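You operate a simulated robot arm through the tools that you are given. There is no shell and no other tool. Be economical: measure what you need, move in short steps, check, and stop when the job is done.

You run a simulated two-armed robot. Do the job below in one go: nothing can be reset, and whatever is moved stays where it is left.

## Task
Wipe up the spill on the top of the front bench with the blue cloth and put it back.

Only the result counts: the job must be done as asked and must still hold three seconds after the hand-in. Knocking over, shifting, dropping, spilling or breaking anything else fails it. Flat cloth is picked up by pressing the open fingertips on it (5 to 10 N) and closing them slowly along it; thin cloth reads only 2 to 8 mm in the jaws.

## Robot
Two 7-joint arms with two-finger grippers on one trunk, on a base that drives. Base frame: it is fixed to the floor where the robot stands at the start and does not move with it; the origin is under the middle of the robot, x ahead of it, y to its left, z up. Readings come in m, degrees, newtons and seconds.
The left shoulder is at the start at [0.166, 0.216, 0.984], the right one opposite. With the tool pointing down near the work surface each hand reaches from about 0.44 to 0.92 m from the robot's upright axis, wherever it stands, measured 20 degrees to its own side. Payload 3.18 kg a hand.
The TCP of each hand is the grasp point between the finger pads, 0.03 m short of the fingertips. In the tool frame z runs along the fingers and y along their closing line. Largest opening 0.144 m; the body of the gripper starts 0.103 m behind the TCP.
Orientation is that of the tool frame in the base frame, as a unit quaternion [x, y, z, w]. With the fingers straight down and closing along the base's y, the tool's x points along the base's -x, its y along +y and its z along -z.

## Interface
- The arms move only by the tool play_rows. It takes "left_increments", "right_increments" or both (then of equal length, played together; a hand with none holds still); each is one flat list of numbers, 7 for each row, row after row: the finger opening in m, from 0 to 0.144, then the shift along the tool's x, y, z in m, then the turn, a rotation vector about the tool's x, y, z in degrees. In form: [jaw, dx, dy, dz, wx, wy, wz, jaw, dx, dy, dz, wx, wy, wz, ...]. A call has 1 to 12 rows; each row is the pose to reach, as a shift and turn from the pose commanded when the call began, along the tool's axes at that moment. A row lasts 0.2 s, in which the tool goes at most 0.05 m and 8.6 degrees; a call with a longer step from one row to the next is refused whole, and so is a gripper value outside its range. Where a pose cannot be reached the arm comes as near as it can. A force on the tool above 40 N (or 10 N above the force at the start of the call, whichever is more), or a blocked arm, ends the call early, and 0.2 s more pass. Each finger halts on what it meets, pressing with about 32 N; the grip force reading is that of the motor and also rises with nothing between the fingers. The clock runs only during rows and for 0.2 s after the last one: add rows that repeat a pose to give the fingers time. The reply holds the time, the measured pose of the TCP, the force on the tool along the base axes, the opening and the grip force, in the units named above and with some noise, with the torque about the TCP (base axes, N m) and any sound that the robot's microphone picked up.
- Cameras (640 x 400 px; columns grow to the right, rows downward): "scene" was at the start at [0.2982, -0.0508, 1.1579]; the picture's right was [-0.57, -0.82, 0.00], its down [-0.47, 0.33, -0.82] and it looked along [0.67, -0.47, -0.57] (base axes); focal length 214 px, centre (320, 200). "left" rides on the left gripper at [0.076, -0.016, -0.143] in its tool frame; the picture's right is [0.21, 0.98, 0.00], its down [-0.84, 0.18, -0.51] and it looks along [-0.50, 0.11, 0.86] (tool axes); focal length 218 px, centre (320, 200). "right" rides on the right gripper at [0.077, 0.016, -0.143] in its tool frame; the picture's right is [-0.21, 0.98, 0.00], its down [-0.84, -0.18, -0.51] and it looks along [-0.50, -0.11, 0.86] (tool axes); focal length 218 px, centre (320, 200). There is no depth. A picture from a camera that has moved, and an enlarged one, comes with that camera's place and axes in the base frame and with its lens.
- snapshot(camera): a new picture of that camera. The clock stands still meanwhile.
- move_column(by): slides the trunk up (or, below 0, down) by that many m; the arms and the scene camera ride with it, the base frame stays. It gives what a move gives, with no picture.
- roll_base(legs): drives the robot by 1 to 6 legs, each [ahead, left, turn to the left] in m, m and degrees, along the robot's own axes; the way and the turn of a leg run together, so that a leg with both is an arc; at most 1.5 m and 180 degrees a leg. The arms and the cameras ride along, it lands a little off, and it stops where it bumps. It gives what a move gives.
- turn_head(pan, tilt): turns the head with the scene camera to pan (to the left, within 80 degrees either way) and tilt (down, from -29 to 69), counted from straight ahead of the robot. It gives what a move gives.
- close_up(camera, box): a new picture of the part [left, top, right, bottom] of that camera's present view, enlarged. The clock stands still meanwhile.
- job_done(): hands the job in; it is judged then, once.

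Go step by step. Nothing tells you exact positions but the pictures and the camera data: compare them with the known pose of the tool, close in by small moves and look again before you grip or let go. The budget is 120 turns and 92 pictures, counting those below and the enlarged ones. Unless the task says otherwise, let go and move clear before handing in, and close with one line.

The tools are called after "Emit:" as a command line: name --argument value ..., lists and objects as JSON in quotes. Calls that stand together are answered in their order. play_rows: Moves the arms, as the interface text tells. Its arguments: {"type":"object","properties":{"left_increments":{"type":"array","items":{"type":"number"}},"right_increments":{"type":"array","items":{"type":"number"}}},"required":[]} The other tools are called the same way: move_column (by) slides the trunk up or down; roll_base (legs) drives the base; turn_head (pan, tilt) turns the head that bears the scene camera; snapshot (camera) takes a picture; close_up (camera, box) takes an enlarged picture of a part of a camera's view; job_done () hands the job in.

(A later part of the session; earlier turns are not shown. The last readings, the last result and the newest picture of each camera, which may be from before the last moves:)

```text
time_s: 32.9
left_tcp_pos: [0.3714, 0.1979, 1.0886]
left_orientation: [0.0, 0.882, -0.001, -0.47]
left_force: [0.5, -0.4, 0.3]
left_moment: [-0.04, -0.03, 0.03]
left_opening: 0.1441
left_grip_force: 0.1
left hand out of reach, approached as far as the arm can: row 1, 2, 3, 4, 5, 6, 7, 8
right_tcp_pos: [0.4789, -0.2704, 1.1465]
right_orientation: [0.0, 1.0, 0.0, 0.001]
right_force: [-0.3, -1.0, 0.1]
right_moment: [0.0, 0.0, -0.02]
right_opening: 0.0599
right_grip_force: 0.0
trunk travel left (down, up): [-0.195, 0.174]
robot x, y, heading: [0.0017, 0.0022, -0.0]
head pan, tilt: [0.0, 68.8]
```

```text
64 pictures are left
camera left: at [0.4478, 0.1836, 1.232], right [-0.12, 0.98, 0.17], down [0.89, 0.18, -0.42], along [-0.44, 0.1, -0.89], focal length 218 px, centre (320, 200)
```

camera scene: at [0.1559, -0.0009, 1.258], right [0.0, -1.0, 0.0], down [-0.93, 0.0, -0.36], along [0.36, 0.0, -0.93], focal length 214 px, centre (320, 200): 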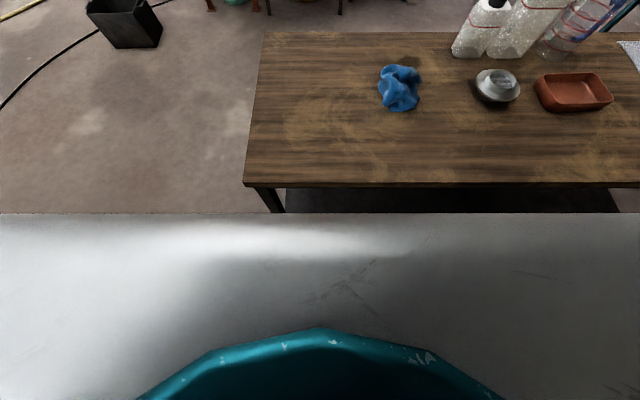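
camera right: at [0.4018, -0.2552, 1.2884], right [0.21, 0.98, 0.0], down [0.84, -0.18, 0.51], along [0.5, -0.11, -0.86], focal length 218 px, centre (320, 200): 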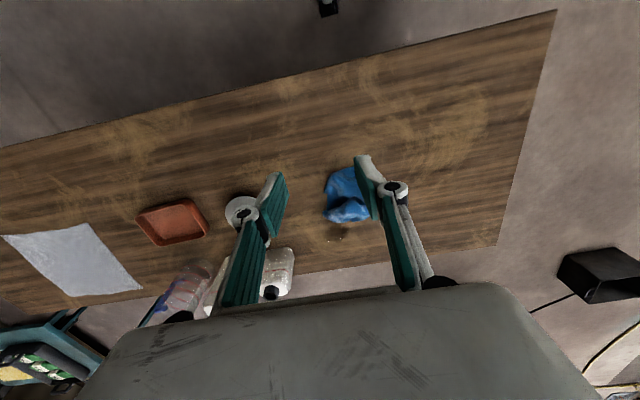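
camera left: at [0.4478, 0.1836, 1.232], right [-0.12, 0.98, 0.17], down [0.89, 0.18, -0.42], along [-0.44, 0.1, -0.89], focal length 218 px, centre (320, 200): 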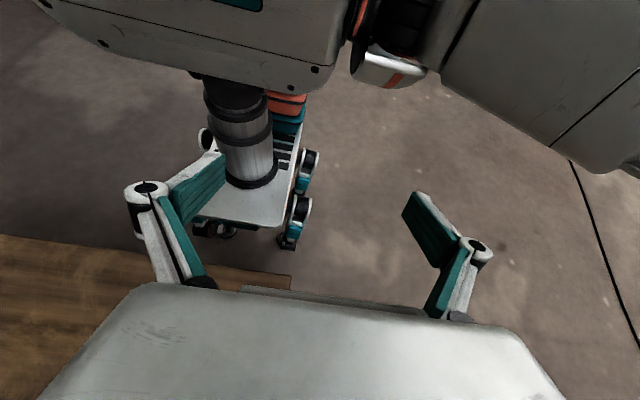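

Now it's clear: the base is a small wheeled platform whose front is at x ≈ 0.2, with about 0.18 m free before the bench edge, and the chest is well above bench height. I'll straighten the left hand and drive ahead 0.14 m.

Emit:
play_rows --left_increments '[0.144, 0, 0, 0, 0, -8, 0, 0.144, 0, 0, 0, 0, -16, 0, 0.144, 0, 0, 0, 0, -24, 0, 0.144, 0, 0, 0, 0, -32, 0, 0.144, 0, 0, 0, 0, -40, 0, 0.144, 0, 0.03, 0, 0, -48, 0, 0.144, 0, 0.06, 0, 0, -56, 0, 0.144, 0, 0.08, 0, 0, -56, 0]'

Emit:
roll_base --legs '[[0.14, 0, 0]]'

Emit:
turn_head --pan -34.6 --tilt 45

Emit:
snapshot --camera "scene"

```text
time_s: 34.7
left_tcp_pos: [0.3702, 0.2781, 1.091]
left_orientation: [0.0, 1.0, -0.001, 0.0]
left_force: [0.3, -0.1, 0.3]
left_moment: [-0.05, -0.04, -0.01]
left_opening: 0.1439
left_grip_force: 0.0
right_tcp_pos: [0.4795, -0.2709, 1.1457]
right_orientation: [-0.001, 1.0, 0.0, 0.001]
right_force: [0.0, -1.3, 0.0]
right_moment: [-0.01, -0.02, 0.0]
right_opening: 0.0602
right_grip_force: 0.0
trunk travel left (down, up): [-0.195, 0.174]
robot x, y, heading: [-0.0005, 0.0007, 0.2]
head pan, tilt: [0.0, 68.8]
```

```text
time_s: 36.2
left_tcp_pos: [0.4872, 0.2777, 1.0909]
left_orientation: [-0.003, 1.0, 0.0, 0.0]
left_force: [-0.6, -0.4, -0.4]
left_moment: [-0.02, -0.02, 0.01]
left_opening: 0.1443
left_grip_force: 0.1
right_tcp_pos: [0.5989, -0.2703, 1.1463]
right_orientation: [-0.003, 1.0, 0.0, 0.002]
right_force: [-0.8, 0.3, 0.3]
right_moment: [-0.01, 0.0, 0.02]
right_opening: 0.06
right_grip_force: 0.1
trunk travel left (down, up): [-0.195, 0.174]
robot x, y, heading: [0.1235, -0.0045, 0.4]
head pan, tilt: [0.0, 68.8]
stopped in leg 1: the robot was blocked; the commanded pose is now the measured one
```

```text
time_s: 37.2
left_tcp_pos: [0.4896, 0.2781, 1.0899]
left_orientation: [-0.003, 1.0, 0.0, 0.0]
left_force: [0.1, -0.1, -1.1]
left_moment: [-0.01, 0.0, 0.0]
left_opening: 0.1442
left_grip_force: 0.1
right_tcp_pos: [0.6006, -0.2698, 1.1455]
right_orientation: [-0.003, 1.0, 0.0, 0.0]
right_force: [0.1, -0.9, -0.4]
right_moment: [-0.02, -0.01, -0.01]
right_opening: 0.06
right_grip_force: 0.1
trunk travel left (down, up): [-0.195, 0.174]
robot x, y, heading: [0.1191, -0.0014, 0.3]
head pan, tilt: [-34.6, 45.0]
```

```text
63 pictures are left
camera scene: at [0.2866, -0.0475, 1.2867], right [-0.56, -0.83, 0.0], down [-0.58, 0.4, -0.71], along [0.58, -0.4, -0.71], focal length 214 px, centre (320, 200)
```

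scene: 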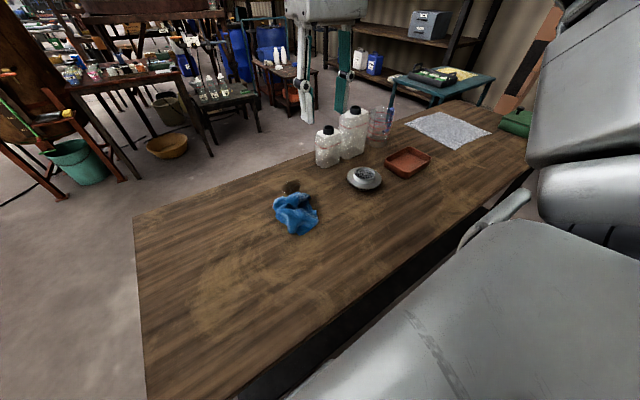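

The base stopped after 0.12 m and the bench things look undisturbed. The spill is confirmed at about (0.835, -0.295) and the bunched cloth at about (0.71, -0.25). I'll lower the right hand toward the cloth with the jaws moderately open.

Emit:
play_rows --right_increments '[0.06, -0.02, 0.0, 0.04, 0, 0, 0, 0.06, -0.04, 0.005, 0.08, 0, 0, 0, 0.06, -0.06, 0.01, 0.12, 0, 0, 0, 0.06, -0.08, 0.015, 0.16, 0, 0, 0, 0.06, -0.1, 0.02, 0.2, 0, 0, 0, 0.06, -0.11, 0.02, 0.24, 0, 0, 0, 0.06, -0.11, 0.02, 0.25, 0, 0, 0, 0.06, -0.11, 0.02, 0.25, 0, 0, 0]'

Emit:
snapshot --camera "right"

Emit:
close_up --camera "scene" --box '[230, 130, 390, 250]'

```text
time_s: 39.0
left_tcp_pos: [0.489, 0.2777, 1.0911]
left_orientation: [-0.003, 1.0, 0.0, -0.001]
left_force: [0.0, 0.6, 0.4]
left_moment: [-0.01, 0.03, 0.0]
left_opening: 0.144
left_grip_force: 0.0
right_tcp_pos: [0.7097, -0.2498, 0.8941]
right_orientation: [-0.003, 1.0, 0.0, -0.001]
right_force: [0.8, -0.3, -0.1]
right_moment: [0.01, -0.02, 0.01]
right_opening: 0.06
right_grip_force: 0.1
trunk travel left (down, up): [-0.195, 0.174]
robot x, y, heading: [0.1201, -0.0032, 0.5]
head pan, tilt: [-34.6, 45.0]
```

```text
62 pictures are left
camera right: at [0.633, -0.2339, 1.0371], right [0.2, 0.98, 0.0], down [0.84, -0.18, 0.51], along [0.5, -0.1, -0.86], focal length 218 px, centre (320, 200)
```

right: 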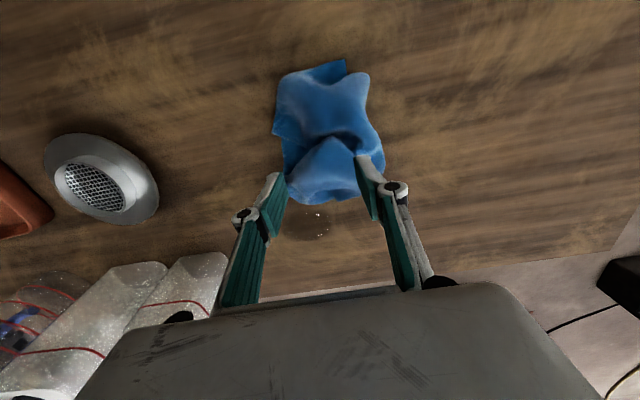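

```text
3.33 times, centred on (310, 190) of scene
camera zoom: at [0.2865, -0.0475, 1.2868], right [-0.56, -0.83, 0.0], down [-0.58, 0.4, -0.71], along [0.58, -0.4, -0.71], focal length 715 px, centre (353, 233)
```

zoom: 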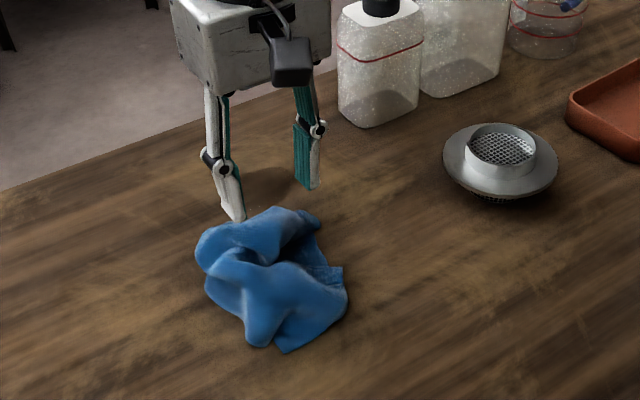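

The cloth bundle is centred at about (0.705, -0.238), with the spill just beyond at (0.832, -0.29). I'll lower onto the bundle.

Emit:
play_rows --right_increments '[0.075, 0.003, 0.01, 0.03, 0, 0, 0, 0.075, 0.003, 0.01, 0.06, 0, 0, 0, 0.075, 0.003, 0.01, 0.08, 0, 0, 0, 0.075, 0.003, 0.01, 0.09, 0, 0, 0, 0.075, 0.003, 0.01, 0.098, 0, 0, 0, 0.075, 0.003, 0.01, 0.1, 0, 0, 0, 0.075, 0.003, 0.01, 0.1, 0, 0, 0]'

Emit:
snapshot --camera "right"

```text
time_s: 40.6
left_tcp_pos: [0.4885, 0.2774, 1.0895]
left_orientation: [-0.004, 1.0, 0.001, -0.001]
left_force: [0.0, 0.4, 0.7]
left_moment: [-0.03, -0.03, -0.01]
left_opening: 0.1439
left_grip_force: 0.1
right_tcp_pos: [0.7055, -0.2405, 0.796]
right_orientation: [-0.002, 1.0, 0.0, 0.001]
right_force: [-0.5, -0.1, 1.2]
right_moment: [0.01, -0.02, 0.05]
right_opening: 0.0753
right_grip_force: 0.9
trunk travel left (down, up): [-0.195, 0.174]
robot x, y, heading: [0.1188, -0.0013, 0.2]
head pan, tilt: [-34.6, 45.0]
```

```text
60 pictures are left
camera right: at [0.6298, -0.2239, 0.9379], right [0.2, 0.98, 0.0], down [0.84, -0.18, 0.51], along [0.5, -0.1, -0.86], focal length 218 px, centre (320, 200)
```

right: 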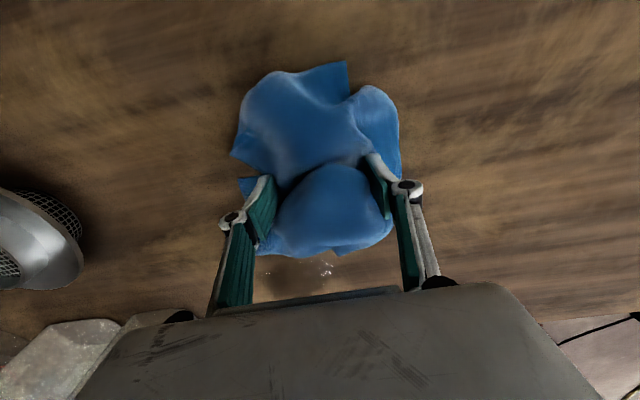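

The jaws straddle the bundle; I'll close slowly on it.

Emit:
play_rows --right_increments '[0.07, 0, 0, 0.003, 0, 0, 0, 0.06, 0, 0, 0.003, 0, 0, 0, 0.05, 0, 0, 0.003, 0, 0, 0, 0.04, 0, 0, 0.003, 0, 0, 0, 0.03, 0, 0, 0.003, 0, 0, 0, 0.02, 0, 0, 0.002, 0, 0, 0, 0.01, 0, 0, 0.002, 0, 0, 0, 0.0, 0, 0, 0.002, 0, 0, 0, 0.0, 0, 0, 0.002, 0, 0, 0, 0.0, 0, 0, -0.01, 0, 0, 0, 0.0, 0, 0, -0.02, 0, 0, 0]'

Emit:
snapshot --camera "right"

Emit:
close_up --camera "scene" --box '[230, 130, 390, 250]'

```text
time_s: 43.0
left_tcp_pos: [0.489, 0.2785, 1.0904]
left_orientation: [-0.003, 1.0, -0.001, -0.001]
left_force: [-0.3, 0.4, 0.3]
left_moment: [0.02, 0.04, 0.0]
left_opening: 0.1442
left_grip_force: 0.1
right_tcp_pos: [0.7069, -0.2392, 0.8149]
right_orientation: [-0.002, 1.0, 0.001, 0.0]
right_force: [0.2, 0.3, 0.2]
right_moment: [0.01, 0.0, 0.04]
right_opening: 0.0081
right_grip_force: 32.0
trunk travel left (down, up): [-0.195, 0.174]
robot x, y, heading: [0.1179, 0.0014, 0.2]
head pan, tilt: [-34.6, 45.0]
```

```text
59 pictures are left
camera right: at [0.63, -0.2239, 0.9577], right [0.2, 0.98, 0.0], down [0.84, -0.18, 0.51], along [0.5, -0.1, -0.86], focal length 218 px, centre (320, 200)
```

right: 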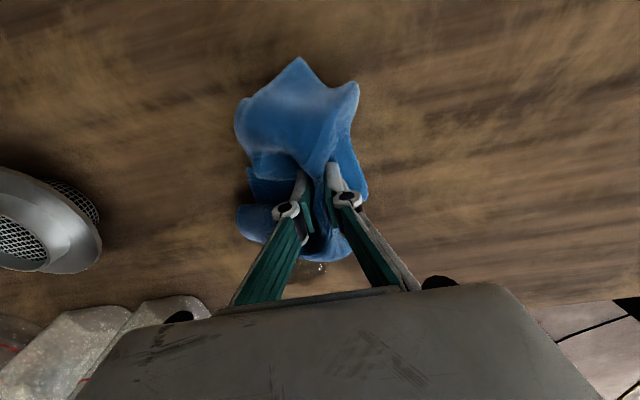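

```text
3.33 times, centred on (310, 190) of scene
camera zoom: at [0.2864, -0.0475, 1.2868], right [-0.56, -0.83, 0.0], down [-0.58, 0.4, -0.71], along [0.58, -0.4, -0.71], focal length 715 px, centre (353, 233)
```

zoom: 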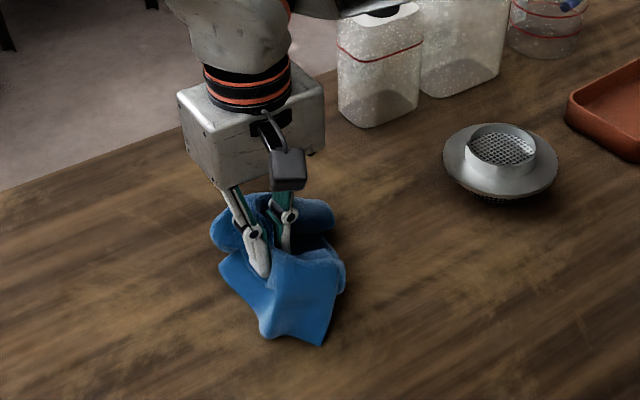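

Good firm grip (8 mm of cloth). Now lift slightly and move over the spill.

Emit:
play_rows --right_increments '[0.0, 0, 0, -0.02, 0, 0, 0, 0.0, -0.03, -0.012, -0.025, 0, 0, 0, 0.0, -0.06, -0.025, -0.025, 0, 0, 0, 0.0, -0.09, -0.038, -0.025, 0, 0, 0, 0.0, -0.11, -0.048, -0.025, 0, 0, 0, 0.0, -0.125, -0.05, -0.02, 0, 0, 0, 0.0, -0.125, -0.05, -0.01, 0, 0, 0, 0.0, -0.125, -0.05, -0.01, 0, 0, 0]'

Emit:
close_up --camera "scene" --box '[230, 110, 390, 230]'

Emit:
snapshot --camera "right"

```text
time_s: 44.8
left_tcp_pos: [0.4884, 0.2788, 1.0907]
left_orientation: [-0.003, 1.0, 0.0, -0.001]
left_force: [0.5, 0.4, 0.4]
left_moment: [-0.01, -0.06, 0.0]
left_opening: 0.1437
left_grip_force: 0.0
right_tcp_pos: [0.8239, -0.2892, 0.8362]
right_orientation: [-0.001, 1.0, 0.0, 0.001]
right_force: [-0.6, -0.4, 0.0]
right_moment: [-0.04, -0.03, 0.0]
right_opening: 0.0079
right_grip_force: 31.8
right hand out of reach, approached as far as the arm can: row 6, 7, 8
trunk travel left (down, up): [-0.195, 0.174]
robot x, y, heading: [0.1238, -0.0011, 0.4]
head pan, tilt: [-34.6, 45.0]
```

```text
3.33 times, centred on (310, 170) of scene
camera zoom: at [0.2862, -0.0476, 1.2869], right [-0.56, -0.83, 0.0], down [-0.58, 0.4, -0.71], along [0.58, -0.4, -0.71], focal length 715 px, centre (353, 300)
```

zoom: 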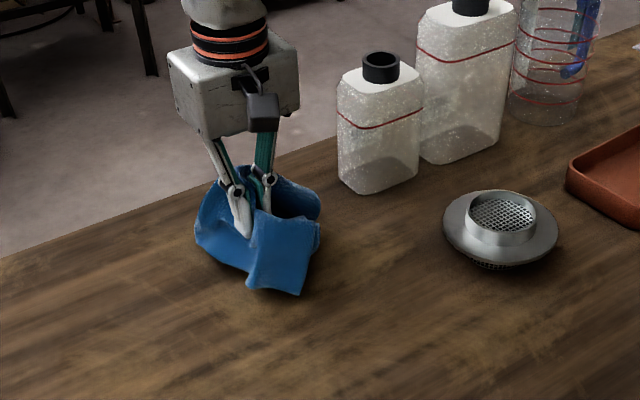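

```text
56 pictures are left
camera right: at [0.7471, -0.2727, 0.9805], right [0.21, 0.98, 0.0], down [0.84, -0.18, 0.51], along [0.5, -0.1, -0.86], focal length 218 px, centre (320, 200)
```

right: 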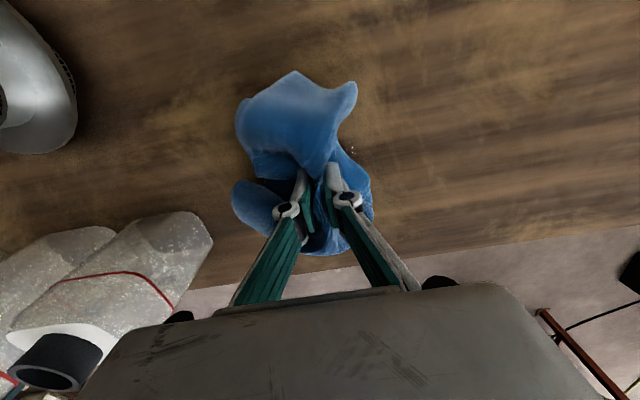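

The hand now reaches the spill's centre at x ≈ 0.824. I'll press the cloth down gently on the spill.

Emit:
play_rows --right_increments '[0.0, 0, 0, 0.015, 0, 0, 0, 0.0, 0, 0, 0.028, 0, 0, 0, 0.0, 0, 0, 0.034, 0, 0, 0, 0.0, 0, 0, 0.038, 0, 0, 0, 0.0, 0, 0, 0.04, 0, 0, 0, 0.0, 0, 0, 0.04, 0, 0, 0]'

```text
time_s: 46.2
left_tcp_pos: [0.4873, 0.278, 1.0905]
left_orientation: [-0.004, 1.0, 0.0, 0.0]
left_force: [-0.2, -0.4, 0.3]
left_moment: [-0.01, 0.02, 0.0]
left_opening: 0.1439
left_grip_force: 0.1
right_tcp_pos: [0.8242, -0.2888, 0.798]
right_orientation: [-0.002, 1.0, 0.0, 0.001]
right_force: [0.5, 0.5, 1.0]
right_moment: [0.03, -0.03, 0.01]
right_opening: 0.0081
right_grip_force: 32.0
trunk travel left (down, up): [-0.195, 0.174]
robot x, y, heading: [0.1241, 0.0007, 0.4]
head pan, tilt: [-34.6, 45.0]
```

Emit:
play_rows --right_increments '[0.0, 0, 0, 0.003, 0, 0, 0, 0.0, 0, 0, 0.005, 0, 0, 0, 0.0, 0, 0, 0.006, 0, 0, 0, 0.0, 0, 0, 0.006, 0, 0, 0]'

```text
time_s: 47.2
left_tcp_pos: [0.4883, 0.2783, 1.0905]
left_orientation: [-0.003, 1.0, -0.001, -0.001]
left_force: [-0.3, 0.5, -0.8]
left_moment: [-0.02, 0.02, 0.01]
left_opening: 0.144
left_grip_force: 0.0
right_tcp_pos: [0.8235, -0.2879, 0.7914]
right_orientation: [-0.002, 1.0, 0.001, 0.0]
right_force: [0.0, -0.4, 5.5]
right_moment: [-0.05, -0.01, -0.03]
right_opening: 0.008
right_grip_force: 32.0
trunk travel left (down, up): [-0.195, 0.174]
robot x, y, heading: [0.1168, -0.0017, 0.3]
head pan, tilt: [-34.6, 45.0]
```

Contact force is 5.5 N. Now I'll sweep the cloth over the spill with light pressure.

Emit:
play_rows --right_increments '[0.0, 0, 0.025, 0.0006, 0, 0, 0, 0.0, 0, 0.05, 0.0006, 0, 0, 0, 0.0, 0, 0.025, 0.0006, 0, 0, 0, 0.0, 0, 0, 0.0006, 0, 0, 0, 0.0, 0, -0.025, 0.0006, 0, 0, 0, 0.0, 0.0, -0.045, 0.0006, 0, 0, 0, 0.0, 0.02, -0.045, 0.0006, 0, 0, 0, 0.0, 0.025, -0.015, 0.0006, 0, 0, 0, 0.0, 0.025, 0.015, 0.0006, 0, 0, 0, 0.0, 0.025, 0.045, 0.0006, 0, 0, 0, 0.0, 0.01, 0.045, 0.0006, 0, 0, 0, 0.0, 0.0, 0.045, 0.0006, 0, 0, 0]'

Emit:
close_up --camera "scene" --box '[230, 110, 390, 230]'

```text
time_s: 49.8
left_tcp_pos: [0.487, 0.278, 1.0903]
left_orientation: [-0.003, 1.0, -0.001, -0.001]
left_force: [0.1, -1.1, 1.0]
left_moment: [-0.02, -0.01, -0.01]
left_opening: 0.1441
left_grip_force: 0.1
right_tcp_pos: [0.8238, -0.2409, 0.7917]
right_orientation: [-0.002, 1.0, 0.0, 0.0]
right_force: [-2.5, 1.6, 8.0]
right_moment: [0.02, 0.12, 0.04]
right_opening: 0.0079
right_grip_force: 32.2
right hand out of reach, approached as far as the arm can: row 5, 6
trunk travel left (down, up): [-0.195, 0.174]
robot x, y, heading: [0.117, -0.0022, 0.3]
head pan, tilt: [-34.6, 45.0]
```

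```text
3.33 times, centred on (310, 170) of scene
camera zoom: at [0.2856, -0.0471, 1.2869], right [-0.56, -0.83, 0.0], down [-0.58, 0.4, -0.71], along [0.58, -0.4, -0.71], focal length 715 px, centre (353, 300)
```

zoom: 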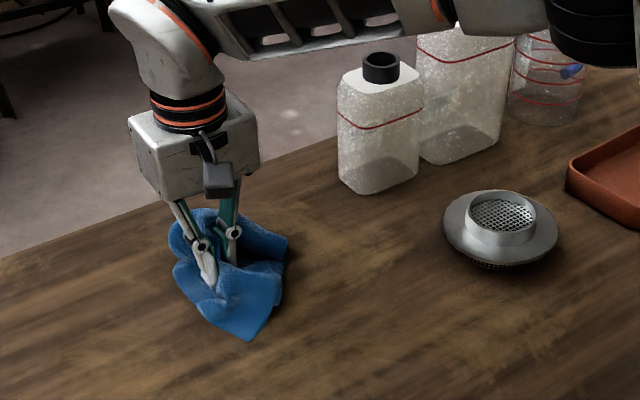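

The wet patch seems to be going. I'll lift and step back to look at the spot.

Emit:
play_rows --right_increments '[0.0, 0, 0.0, -0.02, 0, 0, 0, 0.0, 0, 0.01, -0.05, 0, 0, 0, 0.0, 0.03, 0.03, -0.06, 0, 0, 0, 0.0, 0.06, 0.05, -0.06, 0, 0, 0, 0.0, 0.1, 0.07, -0.06, 0, 0, 0, 0.0, 0.1, 0.07, -0.06, 0, 0, 0]'

Emit:
close_up --camera "scene" --box '[230, 130, 390, 250]'

Emit:
snapshot --camera "right"

```text
time_s: 51.2
left_tcp_pos: [0.4893, 0.2785, 1.0908]
left_orientation: [-0.003, 1.0, 0.001, -0.001]
left_force: [-0.8, -1.0, 0.3]
left_moment: [-0.03, 0.0, 0.01]
left_opening: 0.1439
left_grip_force: 0.0
right_tcp_pos: [0.7226, -0.1735, 0.8526]
right_orientation: [-0.002, 1.0, 0.001, 0.0]
right_force: [0.5, 0.5, -1.4]
right_moment: [0.02, 0.02, -0.01]
right_opening: 0.007
right_grip_force: 32.9
trunk travel left (down, up): [-0.195, 0.174]
robot x, y, heading: [0.1164, 0.0004, 0.0]
head pan, tilt: [-34.6, 45.0]
```

```text
3.33 times, centred on (310, 190) of scene
camera zoom: at [0.2869, -0.0476, 1.2866], right [-0.56, -0.83, 0.0], down [-0.58, 0.4, -0.71], along [0.58, -0.4, -0.71], focal length 715 px, centre (353, 233)
```

zoom: 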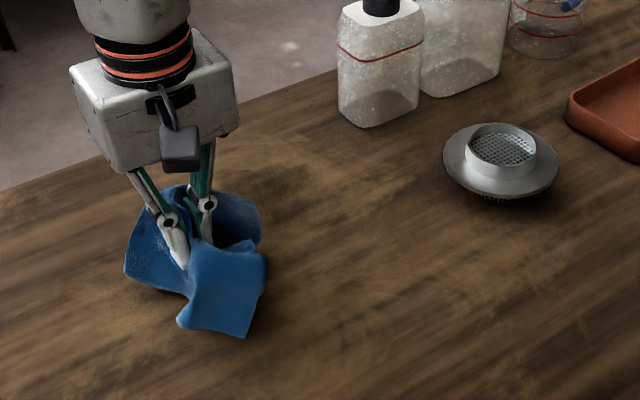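

```text
53 pictures are left
camera right: at [0.6463, -0.1585, 0.994], right [0.2, 0.98, 0.0], down [0.84, -0.18, 0.51], along [0.5, -0.1, -0.86], focal length 218 px, centre (320, 200)
```

right: 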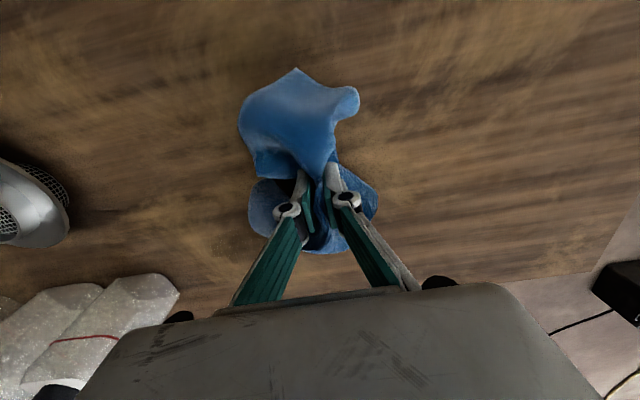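

No wet gleam visible there now. I'll carry the cloth on toward its original place, then check the spot unobstructed.

Emit:
play_rows --right_increments '[0.0, 0.02, 0.03, -0.02, 0, 0, 0, 0.0, 0.04, 0.06, -0.02, 0, 0, 0, 0.0, 0.06, 0.09, -0.02, 0, 0, 0, 0.0, 0.09, 0.11, -0.02, 0, 0, 0, 0.0, 0.12, 0.128, -0.02, 0, 0, 0, 0.0, 0.12, 0.128, -0.02, 0, 0, 0]'

Emit:
close_up --camera "scene" --box '[250, 145, 350, 220]'

Emit:
snapshot --camera "right"

Emit:
snapshot --camera "scene"

```text
time_s: 52.6
left_tcp_pos: [0.4889, 0.2781, 1.0893]
left_orientation: [-0.003, 1.0, 0.0, -0.001]
left_force: [-0.3, 0.0, 0.1]
left_moment: [0.03, 0.0, 0.01]
left_opening: 0.144
left_grip_force: 0.2
right_tcp_pos: [0.6026, -0.0465, 0.8713]
right_orientation: [-0.001, 1.0, 0.0, 0.0]
right_force: [0.6, -0.4, -0.2]
right_moment: [0.0, 0.01, 0.0]
right_opening: 0.007
right_grip_force: 32.1
trunk travel left (down, up): [-0.195, 0.174]
robot x, y, heading: [0.1201, -0.0028, 0.3]
head pan, tilt: [-34.6, 45.0]
```

```text
5.33 times, centred on (300, 182) of scene
camera zoom: at [0.2867, -0.0478, 1.2867], right [-0.56, -0.83, 0.0], down [-0.58, 0.4, -0.71], along [0.58, -0.4, -0.71], focal length 1144 px, centre (427, 293)
```

zoom: 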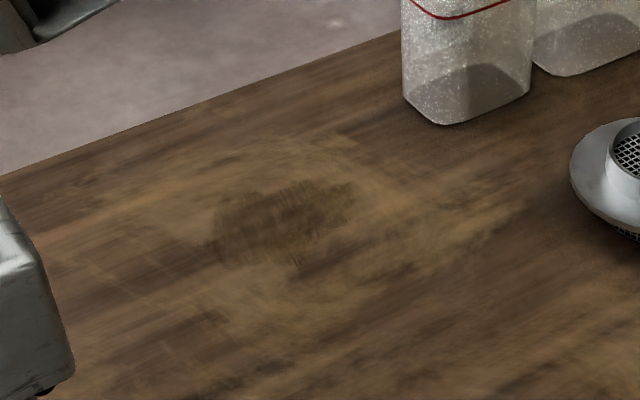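

```text
51 pictures are left
camera right: at [0.5258, -0.031, 1.0131], right [0.2, 0.98, 0.0], down [0.84, -0.18, 0.51], along [0.5, -0.1, -0.86], focal length 218 px, centre (320, 200)
```

right: 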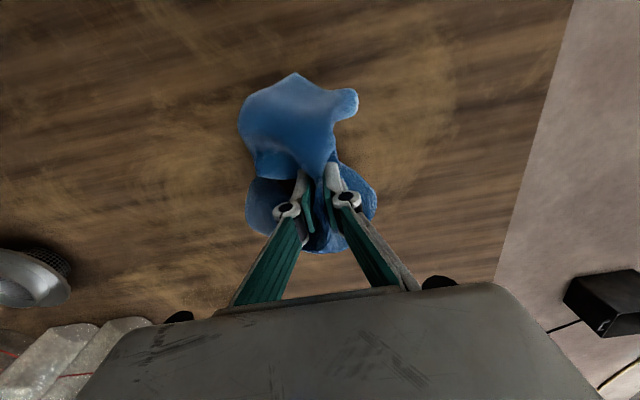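

```text
50 pictures are left
camera scene: at [0.2867, -0.0478, 1.2867], right [-0.56, -0.83, 0.0], down [-0.58, 0.4, -0.71], along [0.58, -0.4, -0.71], focal length 214 px, centre (320, 200)
```

scene: 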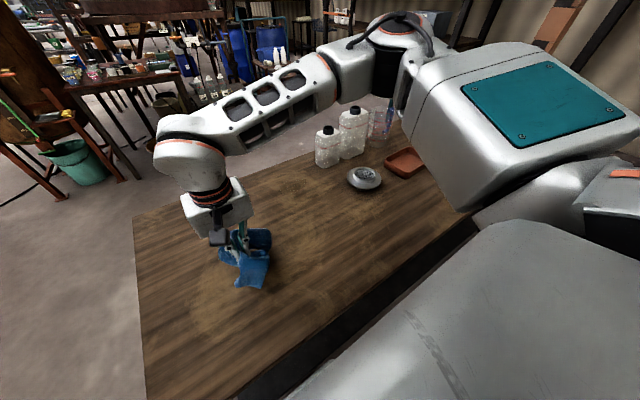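

A faint darker patch remains, spanning roughly x 0.79–0.865, y -0.36 to -0.245, so my sweep didn't cover its right and far parts. With the arm tucked in I'll lower the trunk 0.06 m, which brings the shoulder forward, and wipe again.

Emit:
play_rows --right_increments '[0.0, 0.0, 0.0, -0.04, 0, 0, 0, 0.0, 0.0, -0.03, -0.08, 0, 0, 0, 0.0, 0.0, -0.07, -0.1, 0, 0, 0, 0.0, 0.0, -0.1, -0.1, 0, 0, 0, 0.0, 0.0, -0.1, -0.1, 0, 0, 0]'

Emit:
move_column --by -0.06

Emit:
snapshot --camera "scene"

```text
time_s: 53.8
left_tcp_pos: [0.4889, 0.2785, 1.0913]
left_orientation: [-0.004, 1.0, -0.001, -0.001]
left_force: [-0.3, 0.3, -0.4]
left_moment: [-0.02, -0.03, -0.03]
left_opening: 0.1437
left_grip_force: 0.1
right_tcp_pos: [0.6033, -0.1461, 0.9725]
right_orientation: [-0.002, 1.0, 0.0, 0.0]
right_force: [-0.5, 1.1, 0.1]
right_moment: [0.0, 0.01, -0.02]
right_opening: 0.0072
right_grip_force: 31.9
trunk travel left (down, up): [-0.195, 0.174]
robot x, y, heading: [0.1173, -0.0015, 0.3]
head pan, tilt: [-34.6, 45.0]
```

```text
time_s: 54.8
left_tcp_pos: [0.4867, 0.2783, 1.0327]
left_orientation: [-0.003, 1.0, 0.0, 0.0]
left_force: [-0.8, 0.3, 0.2]
left_moment: [-0.01, -0.06, 0.01]
left_opening: 0.1442
left_grip_force: 0.0
right_tcp_pos: [0.6025, -0.1458, 0.9139]
right_orientation: [-0.002, 1.0, 0.0, 0.003]
right_force: [-0.6, -0.9, 0.4]
right_moment: [0.0, -0.06, 0.02]
right_opening: 0.0069
right_grip_force: 32.5
trunk travel left (down, up): [-0.135, 0.234]
robot x, y, heading: [0.119, 0.0017, 0.2]
head pan, tilt: [-34.6, 45.0]
```

```text
49 pictures are left
camera scene: at [0.3444, -0.0473, 1.2201], right [-0.56, -0.83, 0.0], down [-0.58, 0.4, -0.71], along [0.58, -0.4, -0.71], focal length 214 px, centre (320, 200)
```

scene: 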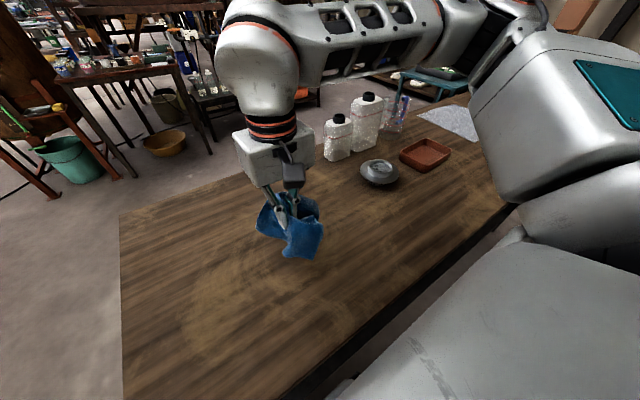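

The cloth is still held and the shoulder is now further forward. I'll return to the spill and approach its right part.

Emit:
play_rows --right_increments '[0.0, -0.03, -0.025, 0.01, 0, 0, 0, 0.0, -0.06, -0.05, 0.02, 0, 0, 0, 0.0, -0.09, -0.075, 0.03, 0, 0, 0, 0.0, -0.12, -0.1, 0.04, 0, 0, 0, 0.0, -0.15, -0.125, 0.05, 0, 0, 0, 0.0, -0.18, -0.15, 0.06, 0, 0, 0, 0.0, -0.2, -0.17, 0.07, 0, 0, 0, 0.0, -0.21, -0.17, 0.09, 0, 0, 0, 0.0, -0.22, -0.17, 0.11, 0, 0, 0, 0.0, -0.22, -0.17, 0.117, 0, 0, 0, 0.0, -0.22, -0.17, 0.117, 0, 0, 0]'

Emit:
close_up --camera "scene" --box '[230, 80, 430, 205]'

```text
time_s: 57.2
left_tcp_pos: [0.4873, 0.2782, 1.032]
left_orientation: [-0.004, 1.0, -0.001, -0.001]
left_force: [-0.7, 0.3, 0.4]
left_moment: [0.02, 0.01, -0.02]
left_opening: 0.1439
left_grip_force: 0.0
right_tcp_pos: [0.8246, -0.3149, 0.7952]
right_orientation: [-0.003, 1.0, 0.0, 0.002]
right_force: [0.9, -0.1, 5.5]
right_moment: [-0.01, 0.04, 0.0]
right_opening: 0.0071
right_grip_force: 32.2
trunk travel left (down, up): [-0.135, 0.234]
robot x, y, heading: [0.1189, 0.0031, 0.3]
head pan, tilt: [-34.6, 45.0]
```

```text
3.20 times, centred on (330, 142) of scene
camera zoom: at [0.3458, -0.0471, 1.2196], right [-0.56, -0.83, 0.0], down [-0.58, 0.4, -0.71], along [0.58, -0.4, -0.71], focal length 686 px, centre (288, 384)
```

zoom: 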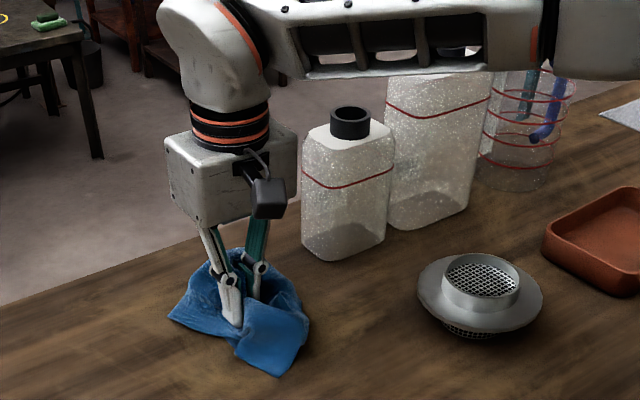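

Pressing at 5.5 N, with reach to spare. I'll sweep lines across the whole patch with a bit more pressure.

Emit:
play_rows --right_increments '[0.0, -0.02, -0.02, 0.001, 0, 0, 0, 0.0, -0.04, -0.035, 0.0015, 0, 0, 0, 0.0, -0.04, 0, 0.0015, 0, 0, 0, 0.0, -0.04, 0.035, 0.0015, 0, 0, 0, 0.0, -0.04, 0.07, 0.0015, 0, 0, 0, 0.0, -0.01, 0.07, 0.0015, 0, 0, 0, 0.0, -0.01, 0.035, 0.0015, 0, 0, 0, 0.0, -0.01, 0, 0.0015, 0, 0, 0, 0.0, -0.01, -0.035, 0.0015, 0, 0, 0, 0.0, 0.025, -0.035, 0.0015, 0, 0, 0, 0.0, 0.025, 0, 0.0015, 0, 0, 0, 0.0, 0.025, 0.035, 0.0015, 0, 0, 0]'

Emit:
close_up --camera "scene" --box '[230, 80, 430, 205]'

```text
time_s: 59.8
left_tcp_pos: [0.4882, 0.2783, 1.0307]
left_orientation: [-0.003, 1.0, 0.0, -0.001]
left_force: [-1.3, 0.3, 0.0]
left_moment: [-0.02, 0.0, -0.05]
left_opening: 0.144
left_grip_force: 0.0
right_tcp_pos: [0.798, -0.2805, 0.7935]
right_orientation: [-0.001, 1.0, 0.0, 0.0]
right_force: [-1.5, -3.3, 7.1]
right_moment: [-0.1, 0.11, 0.01]
right_opening: 0.0071
right_grip_force: 32.1
right hand out of reach, approached as far as the arm can: row 1, 2, 3, 4, 9
trunk travel left (down, up): [-0.135, 0.234]
robot x, y, heading: [0.1213, -0.0022, 0.6]
head pan, tilt: [-34.6, 45.0]
```

```text
3.20 times, centred on (330, 142) of scene
camera zoom: at [0.3458, -0.047, 1.2195], right [-0.56, -0.83, 0.0], down [-0.58, 0.4, -0.71], along [0.58, -0.4, -0.71], focal length 686 px, centre (288, 384)
```

zoom: 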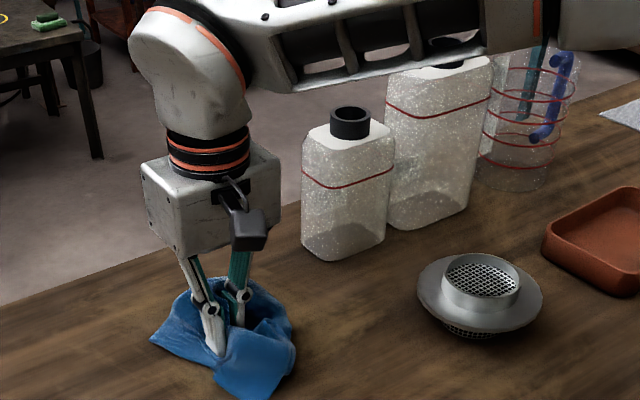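

Emit:
play_rows --right_increments '[0.0, 0, 0.0, -0.02, 0, 0, 0, 0.0, 0.02, 0.02, -0.05, 0, 0, 0, 0.0, 0.05, 0.05, -0.06, 0, 0, 0, 0.0, 0.08, 0.08, -0.06, 0, 0, 0, 0.0, 0.11, 0.11, -0.06, 0, 0, 0, 0.0, 0.14, 0.13, -0.06, 0, 0, 0, 0.0, 0.14, 0.13, -0.06, 0, 0, 0]'

Emit:
close_up --camera "scene" --box '[250, 145, 350, 220]'

```text
time_s: 61.4
left_tcp_pos: [0.4882, 0.2784, 1.0305]
left_orientation: [-0.003, 1.0, -0.001, -0.001]
left_force: [-0.2, -0.8, 0.4]
left_moment: [0.03, 0.0, 0.03]
left_opening: 0.1442
left_grip_force: 0.1
right_tcp_pos: [0.6584, -0.1505, 0.851]
right_orientation: [-0.002, 1.0, 0.0, 0.0]
right_force: [-0.2, 0.0, -0.5]
right_moment: [0.01, -0.03, -0.02]
right_opening: 0.0071
right_grip_force: 32.2
trunk travel left (down, up): [-0.135, 0.234]
robot x, y, heading: [0.1199, -0.0012, 0.4]
head pan, tilt: [-34.6, 45.0]
```

```text
5.33 times, centred on (300, 182) of scene
camera zoom: at [0.3464, -0.0473, 1.2193], right [-0.56, -0.83, 0.0], down [-0.58, 0.4, -0.71], along [0.58, -0.4, -0.71], focal length 1144 px, centre (427, 293)
```

zoom: 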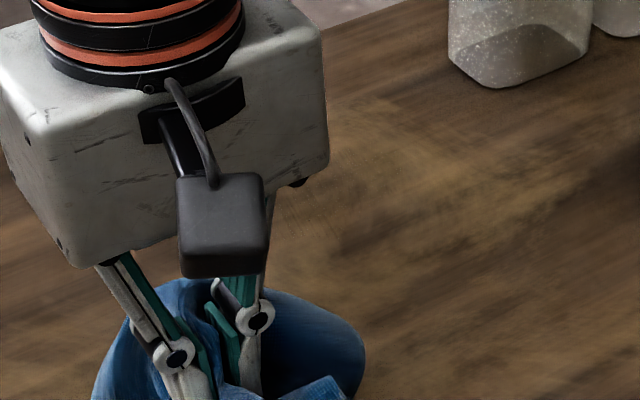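

Emit:
play_rows --right_increments '[0.0, 0.01, 0.03, -0.02, 0, 0, 0, 0.0, 0.03, 0.06, -0.03, 0, 0, 0, 0.0, 0.05, 0.09, -0.03, 0, 0, 0, 0.0, 0.06, 0.105, -0.03, 0, 0, 0, 0.0, 0.06, 0.105, -0.03, 0, 0, 0]'

Emit:
close_up --camera "scene" --box '[250, 145, 350, 220]'

Emit:
snapshot --camera "scene"

```text
time_s: 62.6
left_tcp_pos: [0.4886, 0.2766, 1.0304]
left_orientation: [-0.003, 1.0, 0.001, -0.001]
left_force: [-0.1, -0.2, 0.5]
left_moment: [0.0, 0.0, 0.01]
left_opening: 0.1438
left_grip_force: 0.1
right_tcp_pos: [0.598, -0.0463, 0.8831]
right_orientation: [-0.002, 1.0, -0.001, 0.0]
right_force: [-0.4, -0.2, 0.2]
right_moment: [0.02, -0.01, 0.01]
right_opening: 0.0072
right_grip_force: 31.5
trunk travel left (down, up): [-0.135, 0.234]
robot x, y, heading: [0.1189, -0.0012, 0.2]
head pan, tilt: [-34.6, 45.0]
```

```text
5.33 times, centred on (300, 182) of scene
camera zoom: at [0.3463, -0.0473, 1.2193], right [-0.56, -0.83, 0.0], down [-0.58, 0.4, -0.71], along [0.58, -0.4, -0.71], focal length 1144 px, centre (427, 293)
```

zoom: 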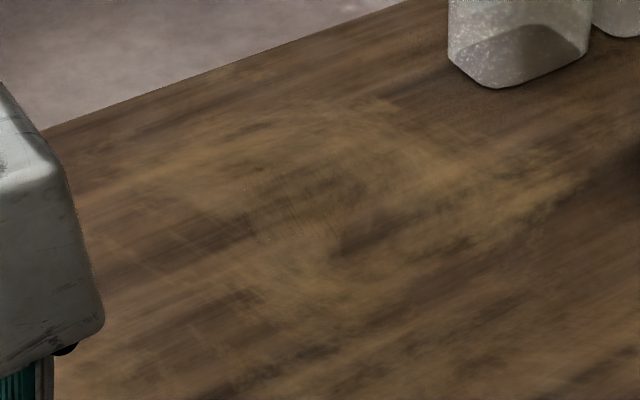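

```text
44 pictures are left
camera scene: at [0.3463, -0.0473, 1.2193], right [-0.56, -0.83, 0.0], down [-0.58, 0.4, -0.71], along [0.58, -0.4, -0.71], focal length 214 px, centre (320, 200)
```

scene: 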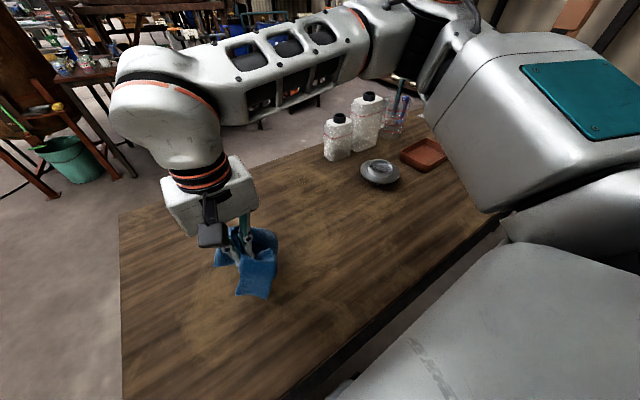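

Much fainter, but a trace with slight gleam remains. I'll lower the trunk the remaining 0.06 m to extend reach and do another, fuller wipe.

Emit:
play_rows --right_increments '[0.0, 0.0, 0.0, -0.04, 0, 0, 0, 0.0, 0.0, -0.03, -0.06, 0, 0, 0, 0.0, 0.0, -0.07, -0.08, 0, 0, 0, 0.0, 0.0, -0.1, -0.08, 0, 0, 0, 0.0, 0.0, -0.1, -0.08, 0, 0, 0]'

Emit:
move_column --by -0.06

Emit:
play_rows --right_increments '[0.0, -0.03, -0.025, 0.01, 0, 0, 0, 0.0, -0.06, -0.05, 0.02, 0, 0, 0, 0.0, -0.09, -0.075, 0.03, 0, 0, 0, 0.0, -0.12, -0.1, 0.04, 0, 0, 0, 0.0, -0.15, -0.125, 0.05, 0, 0, 0, 0.0, -0.18, -0.15, 0.06, 0, 0, 0, 0.0, -0.21, -0.17, 0.07, 0, 0, 0, 0.0, -0.22, -0.17, 0.085, 0, 0, 0, 0.0, -0.22, -0.17, 0.1, 0, 0, 0, 0.0, -0.22, -0.17, 0.102, 0, 0, 0]'

```text
time_s: 63.8
left_tcp_pos: [0.488, 0.277, 1.0304]
left_orientation: [-0.004, 1.0, 0.0, -0.001]
left_force: [0.6, 0.0, -0.5]
left_moment: [0.0, -0.01, -0.01]
left_opening: 0.144
left_grip_force: 0.1
right_tcp_pos: [0.5984, -0.1455, 0.9628]
right_orientation: [-0.003, 1.0, 0.0, 0.0]
right_force: [-1.0, -0.2, 0.1]
right_moment: [-0.04, 0.01, -0.02]
right_opening: 0.0072
right_grip_force: 31.7
trunk travel left (down, up): [-0.135, 0.234]
robot x, y, heading: [0.1227, 0.0001, 0.4]
head pan, tilt: [-34.6, 45.0]
```

```text
time_s: 64.8
left_tcp_pos: [0.4875, 0.2775, 0.9721]
left_orientation: [-0.003, 1.0, -0.001, 0.001]
left_force: [-0.2, -0.4, -0.2]
left_moment: [0.02, -0.04, -0.01]
left_opening: 0.1439
left_grip_force: 0.0
right_tcp_pos: [0.5977, -0.1451, 0.905]
right_orientation: [-0.002, 1.0, 0.0, 0.003]
right_force: [-0.5, 0.6, 0.7]
right_moment: [-0.04, -0.03, -0.03]
right_opening: 0.0073
right_grip_force: 31.7
trunk travel left (down, up): [-0.075, 0.294]
robot x, y, heading: [0.1166, -0.0032, 0.1]
head pan, tilt: [-34.6, 45.0]
```

```text
time_s: 67.0
left_tcp_pos: [0.4884, 0.2782, 0.9715]
left_orientation: [-0.004, 1.0, 0.0, -0.001]
left_force: [0.2, -0.7, -0.4]
left_moment: [0.0, 0.0, 0.03]
left_opening: 0.1437
left_grip_force: 0.0
right_tcp_pos: [0.8211, -0.3154, 0.8024]
right_orientation: [-0.002, 1.0, 0.0, 0.001]
right_force: [0.9, -0.4, 2.1]
right_moment: [0.0, 0.03, -0.04]
right_opening: 0.007
right_grip_force: 32.2
trunk travel left (down, up): [-0.075, 0.294]
robot x, y, heading: [0.1181, 0.0001, 0.5]
head pan, tilt: [-34.6, 45.0]
```

In position with light contact. Sweeping again at about 8 N.

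Emit:
play_rows --right_increments '[0.0, 0, 0, 0.006, 0, 0, 0, 0.0, -0.02, -0.02, 0.0085, 0, 0, 0, 0.0, -0.04, -0.035, 0.009, 0, 0, 0, 0.0, -0.04, 0, 0.009, 0, 0, 0, 0.0, -0.04, 0.035, 0.009, 0, 0, 0, 0.0, -0.04, 0.07, 0.009, 0, 0, 0, 0.0, -0.01, 0.07, 0.009, 0, 0, 0, 0.0, -0.01, 0.035, 0.009, 0, 0, 0, 0.0, -0.01, 0, 0.009, 0, 0, 0, 0.0, -0.01, -0.035, 0.009, 0, 0, 0, 0.0, 0.02, -0.035, 0.009, 0, 0, 0, 0.0, 0.02, 0, 0.009, 0, 0, 0]'

```text
time_s: 69.6
left_tcp_pos: [0.4892, 0.2778, 0.9712]
left_orientation: [-0.004, 1.0, -0.001, 0.0]
left_force: [0.4, -0.6, 0.8]
left_moment: [0.03, 0.0, -0.02]
left_opening: 0.144
left_grip_force: 0.0
right_tcp_pos: [0.7993, -0.3139, 0.7935]
right_orientation: [-0.001, 1.0, -0.001, 0.001]
right_force: [0.3, -1.9, 10.7]
right_moment: [-0.07, 0.05, 0.0]
right_opening: 0.0071
right_grip_force: 32.3
right hand out of reach, approached as far as the arm can: row 3
trunk travel left (down, up): [-0.075, 0.294]
robot x, y, heading: [0.1198, -0.0026, 0.4]
head pan, tilt: [-34.6, 45.0]
```

Good contact (10 N) over nearly the whole patch. A second pass from here with strokes along x.

Emit:
play_rows --right_increments '[0.0, 0, 0.035, 0, 0, 0, 0, 0.0, 0.0, 0.065, 0, 0, 0, 0, 0.0, -0.03, 0.065, 0, 0, 0, 0, 0.0, -0.06, 0.055, 0, 0, 0, 0, 0.0, -0.03, 0.035, 0, 0, 0, 0, 0.0, 0, 0.03, 0, 0, 0, 0, 0.0, -0.03, 0.015, 0, 0, 0, 0, 0.0, -0.06, 0.01, 0, 0, 0, 0, 0.0, -0.03, -0.005, 0, 0, 0, 0, 0.0, 0, -0.01, 0, 0, 0, 0, 0.0, -0.03, -0.03, 0, 0, 0, 0, 0.0, -0.05, -0.03, 0, 0, 0, 0]'

Emit:
play_rows --right_increments '[0.0, 0, 0.0, -0.02, 0, 0, 0, 0.0, 0.02, 0.02, -0.05, 0, 0, 0, 0.0, 0.05, 0.05, -0.06, 0, 0, 0, 0.0, 0.08, 0.08, -0.06, 0, 0, 0, 0.0, 0.11, 0.11, -0.06, 0, 0, 0, 0.0, 0.14, 0.14, -0.06, 0, 0, 0, 0.0, 0.17, 0.17, -0.06, 0, 0, 0, 0.0, 0.2, 0.2, -0.06, 0, 0, 0, 0.0, 0.23, 0.23, -0.06, 0, 0, 0, 0.0, 0.245, 0.26, -0.06, 0, 0, 0, 0.0, 0.245, 0.28, -0.06, 0, 0, 0, 0.0, 0.245, 0.28, -0.06, 0, 0, 0]'

Emit:
snapshot --camera "scene"

Emit:
close_up --camera "scene" --box '[260, 130, 370, 210]'

```text
time_s: 72.2
left_tcp_pos: [0.4873, 0.2791, 0.9696]
left_orientation: [-0.004, 1.0, -0.001, -0.001]
left_force: [0.0, 0.5, 0.6]
left_moment: [0.0, 0.03, -0.02]
left_opening: 0.1439
left_grip_force: 0.0
right_tcp_pos: [0.8282, -0.3458, 0.7932]
right_orientation: [-0.002, 1.0, -0.001, 0.0]
right_force: [-3.5, 1.1, 9.4]
right_moment: [0.02, 0.16, -0.01]
right_opening: 0.0068
right_grip_force: 31.9
right hand out of reach, approached as far as the arm can: row 12
trunk travel left (down, up): [-0.075, 0.294]
robot x, y, heading: [0.1205, -0.0024, 0.4]
head pan, tilt: [-34.6, 45.0]
```

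```text
time_s: 74.8
left_tcp_pos: [0.4896, 0.2784, 0.9701]
left_orientation: [-0.004, 1.0, 0.0, -0.001]
left_force: [-1.0, -0.4, -0.7]
left_moment: [0.05, 0.02, -0.01]
left_opening: 0.1438
left_grip_force: 0.0
right_tcp_pos: [0.5819, -0.0659, 0.8524]
right_orientation: [-0.002, 1.0, 0.0, 0.0]
right_force: [-0.8, -0.4, 0.2]
right_moment: [-0.01, -0.01, 0.01]
right_opening: 0.0069
right_grip_force: 31.9
right hand out of reach, approached as far as the arm can: row 1
trunk travel left (down, up): [-0.075, 0.294]
robot x, y, heading: [0.1217, 0.0038, 0.3]
head pan, tilt: [-34.6, 45.0]
```

```text
43 pictures are left
camera scene: at [0.4122, -0.0469, 1.1431], right [-0.56, -0.83, 0.0], down [-0.58, 0.4, -0.71], along [0.58, -0.4, -0.71], focal length 214 px, centre (320, 200)
```

scene: 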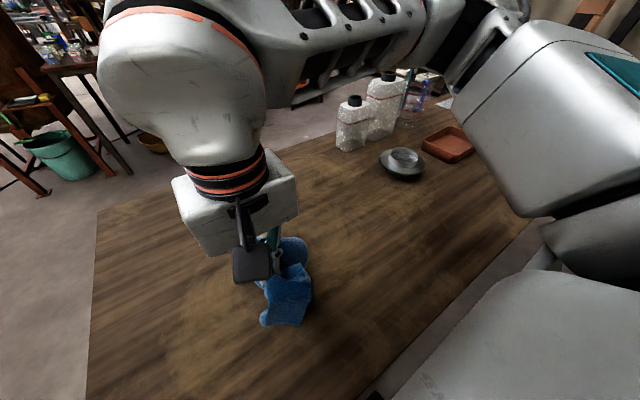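

```text
5.00 times, centred on (315, 170) of scene
camera zoom: at [0.4122, -0.0469, 1.1431], right [-0.56, -0.83, 0.0], down [-0.58, 0.4, -0.71], along [0.58, -0.4, -0.71], focal length 1072 px, centre (345, 350)
```

zoom: 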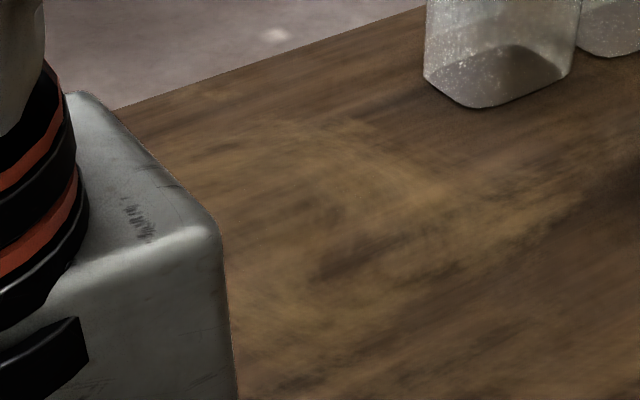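

The spot looks clean: only wood grain is left. Now I'll set the cloth down at its original place, centred about (0.595, -0.045).

Emit:
play_rows --right_increments '[0.0, -0.01, 0.01, 0.01, 0, 0, 0, 0.0, -0.023, 0.02, 0.02, 0, 0, 0, 0.0, -0.023, 0.02, 0.035, 0, 0, 0, 0.0, -0.023, 0.02, 0.05, 0, 0, 0, 0.0, -0.023, 0.02, 0.056, 0, 0, 0, 0.0, -0.023, 0.02, 0.056, 0, 0, 0]'

Emit:
snapshot --camera "right"

```text
time_s: 76.2
left_tcp_pos: [0.4889, 0.2774, 0.9709]
left_orientation: [-0.003, 1.0, 0.0, -0.001]
left_force: [0.2, 0.3, 0.1]
left_moment: [0.01, -0.01, 0.0]
left_opening: 0.144
left_grip_force: 0.1
right_tcp_pos: [0.6063, -0.0459, 0.796]
right_orientation: [-0.002, 1.0, 0.0, 0.0]
right_force: [0.7, -0.3, 1.5]
right_moment: [-0.05, -0.01, 0.0]
right_opening: 0.007
right_grip_force: 32.2
trunk travel left (down, up): [-0.075, 0.294]
robot x, y, heading: [0.1178, -0.0002, 0.5]
head pan, tilt: [-34.6, 45.0]
```

```text
41 pictures are left
camera right: at [0.5294, -0.0313, 0.9383], right [0.2, 0.98, 0.0], down [0.84, -0.18, 0.51], along [0.5, -0.1, -0.86], focal length 218 px, centre (320, 200)
```

right: 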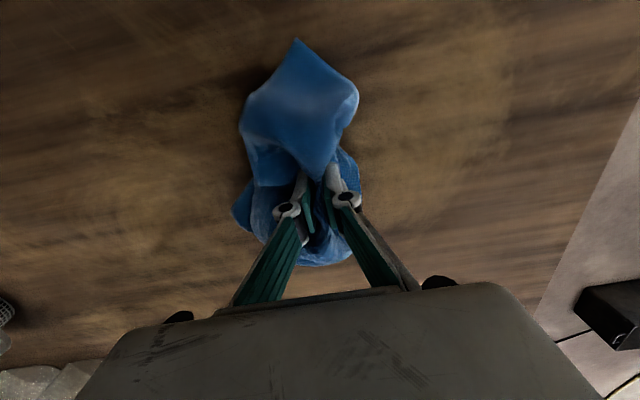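

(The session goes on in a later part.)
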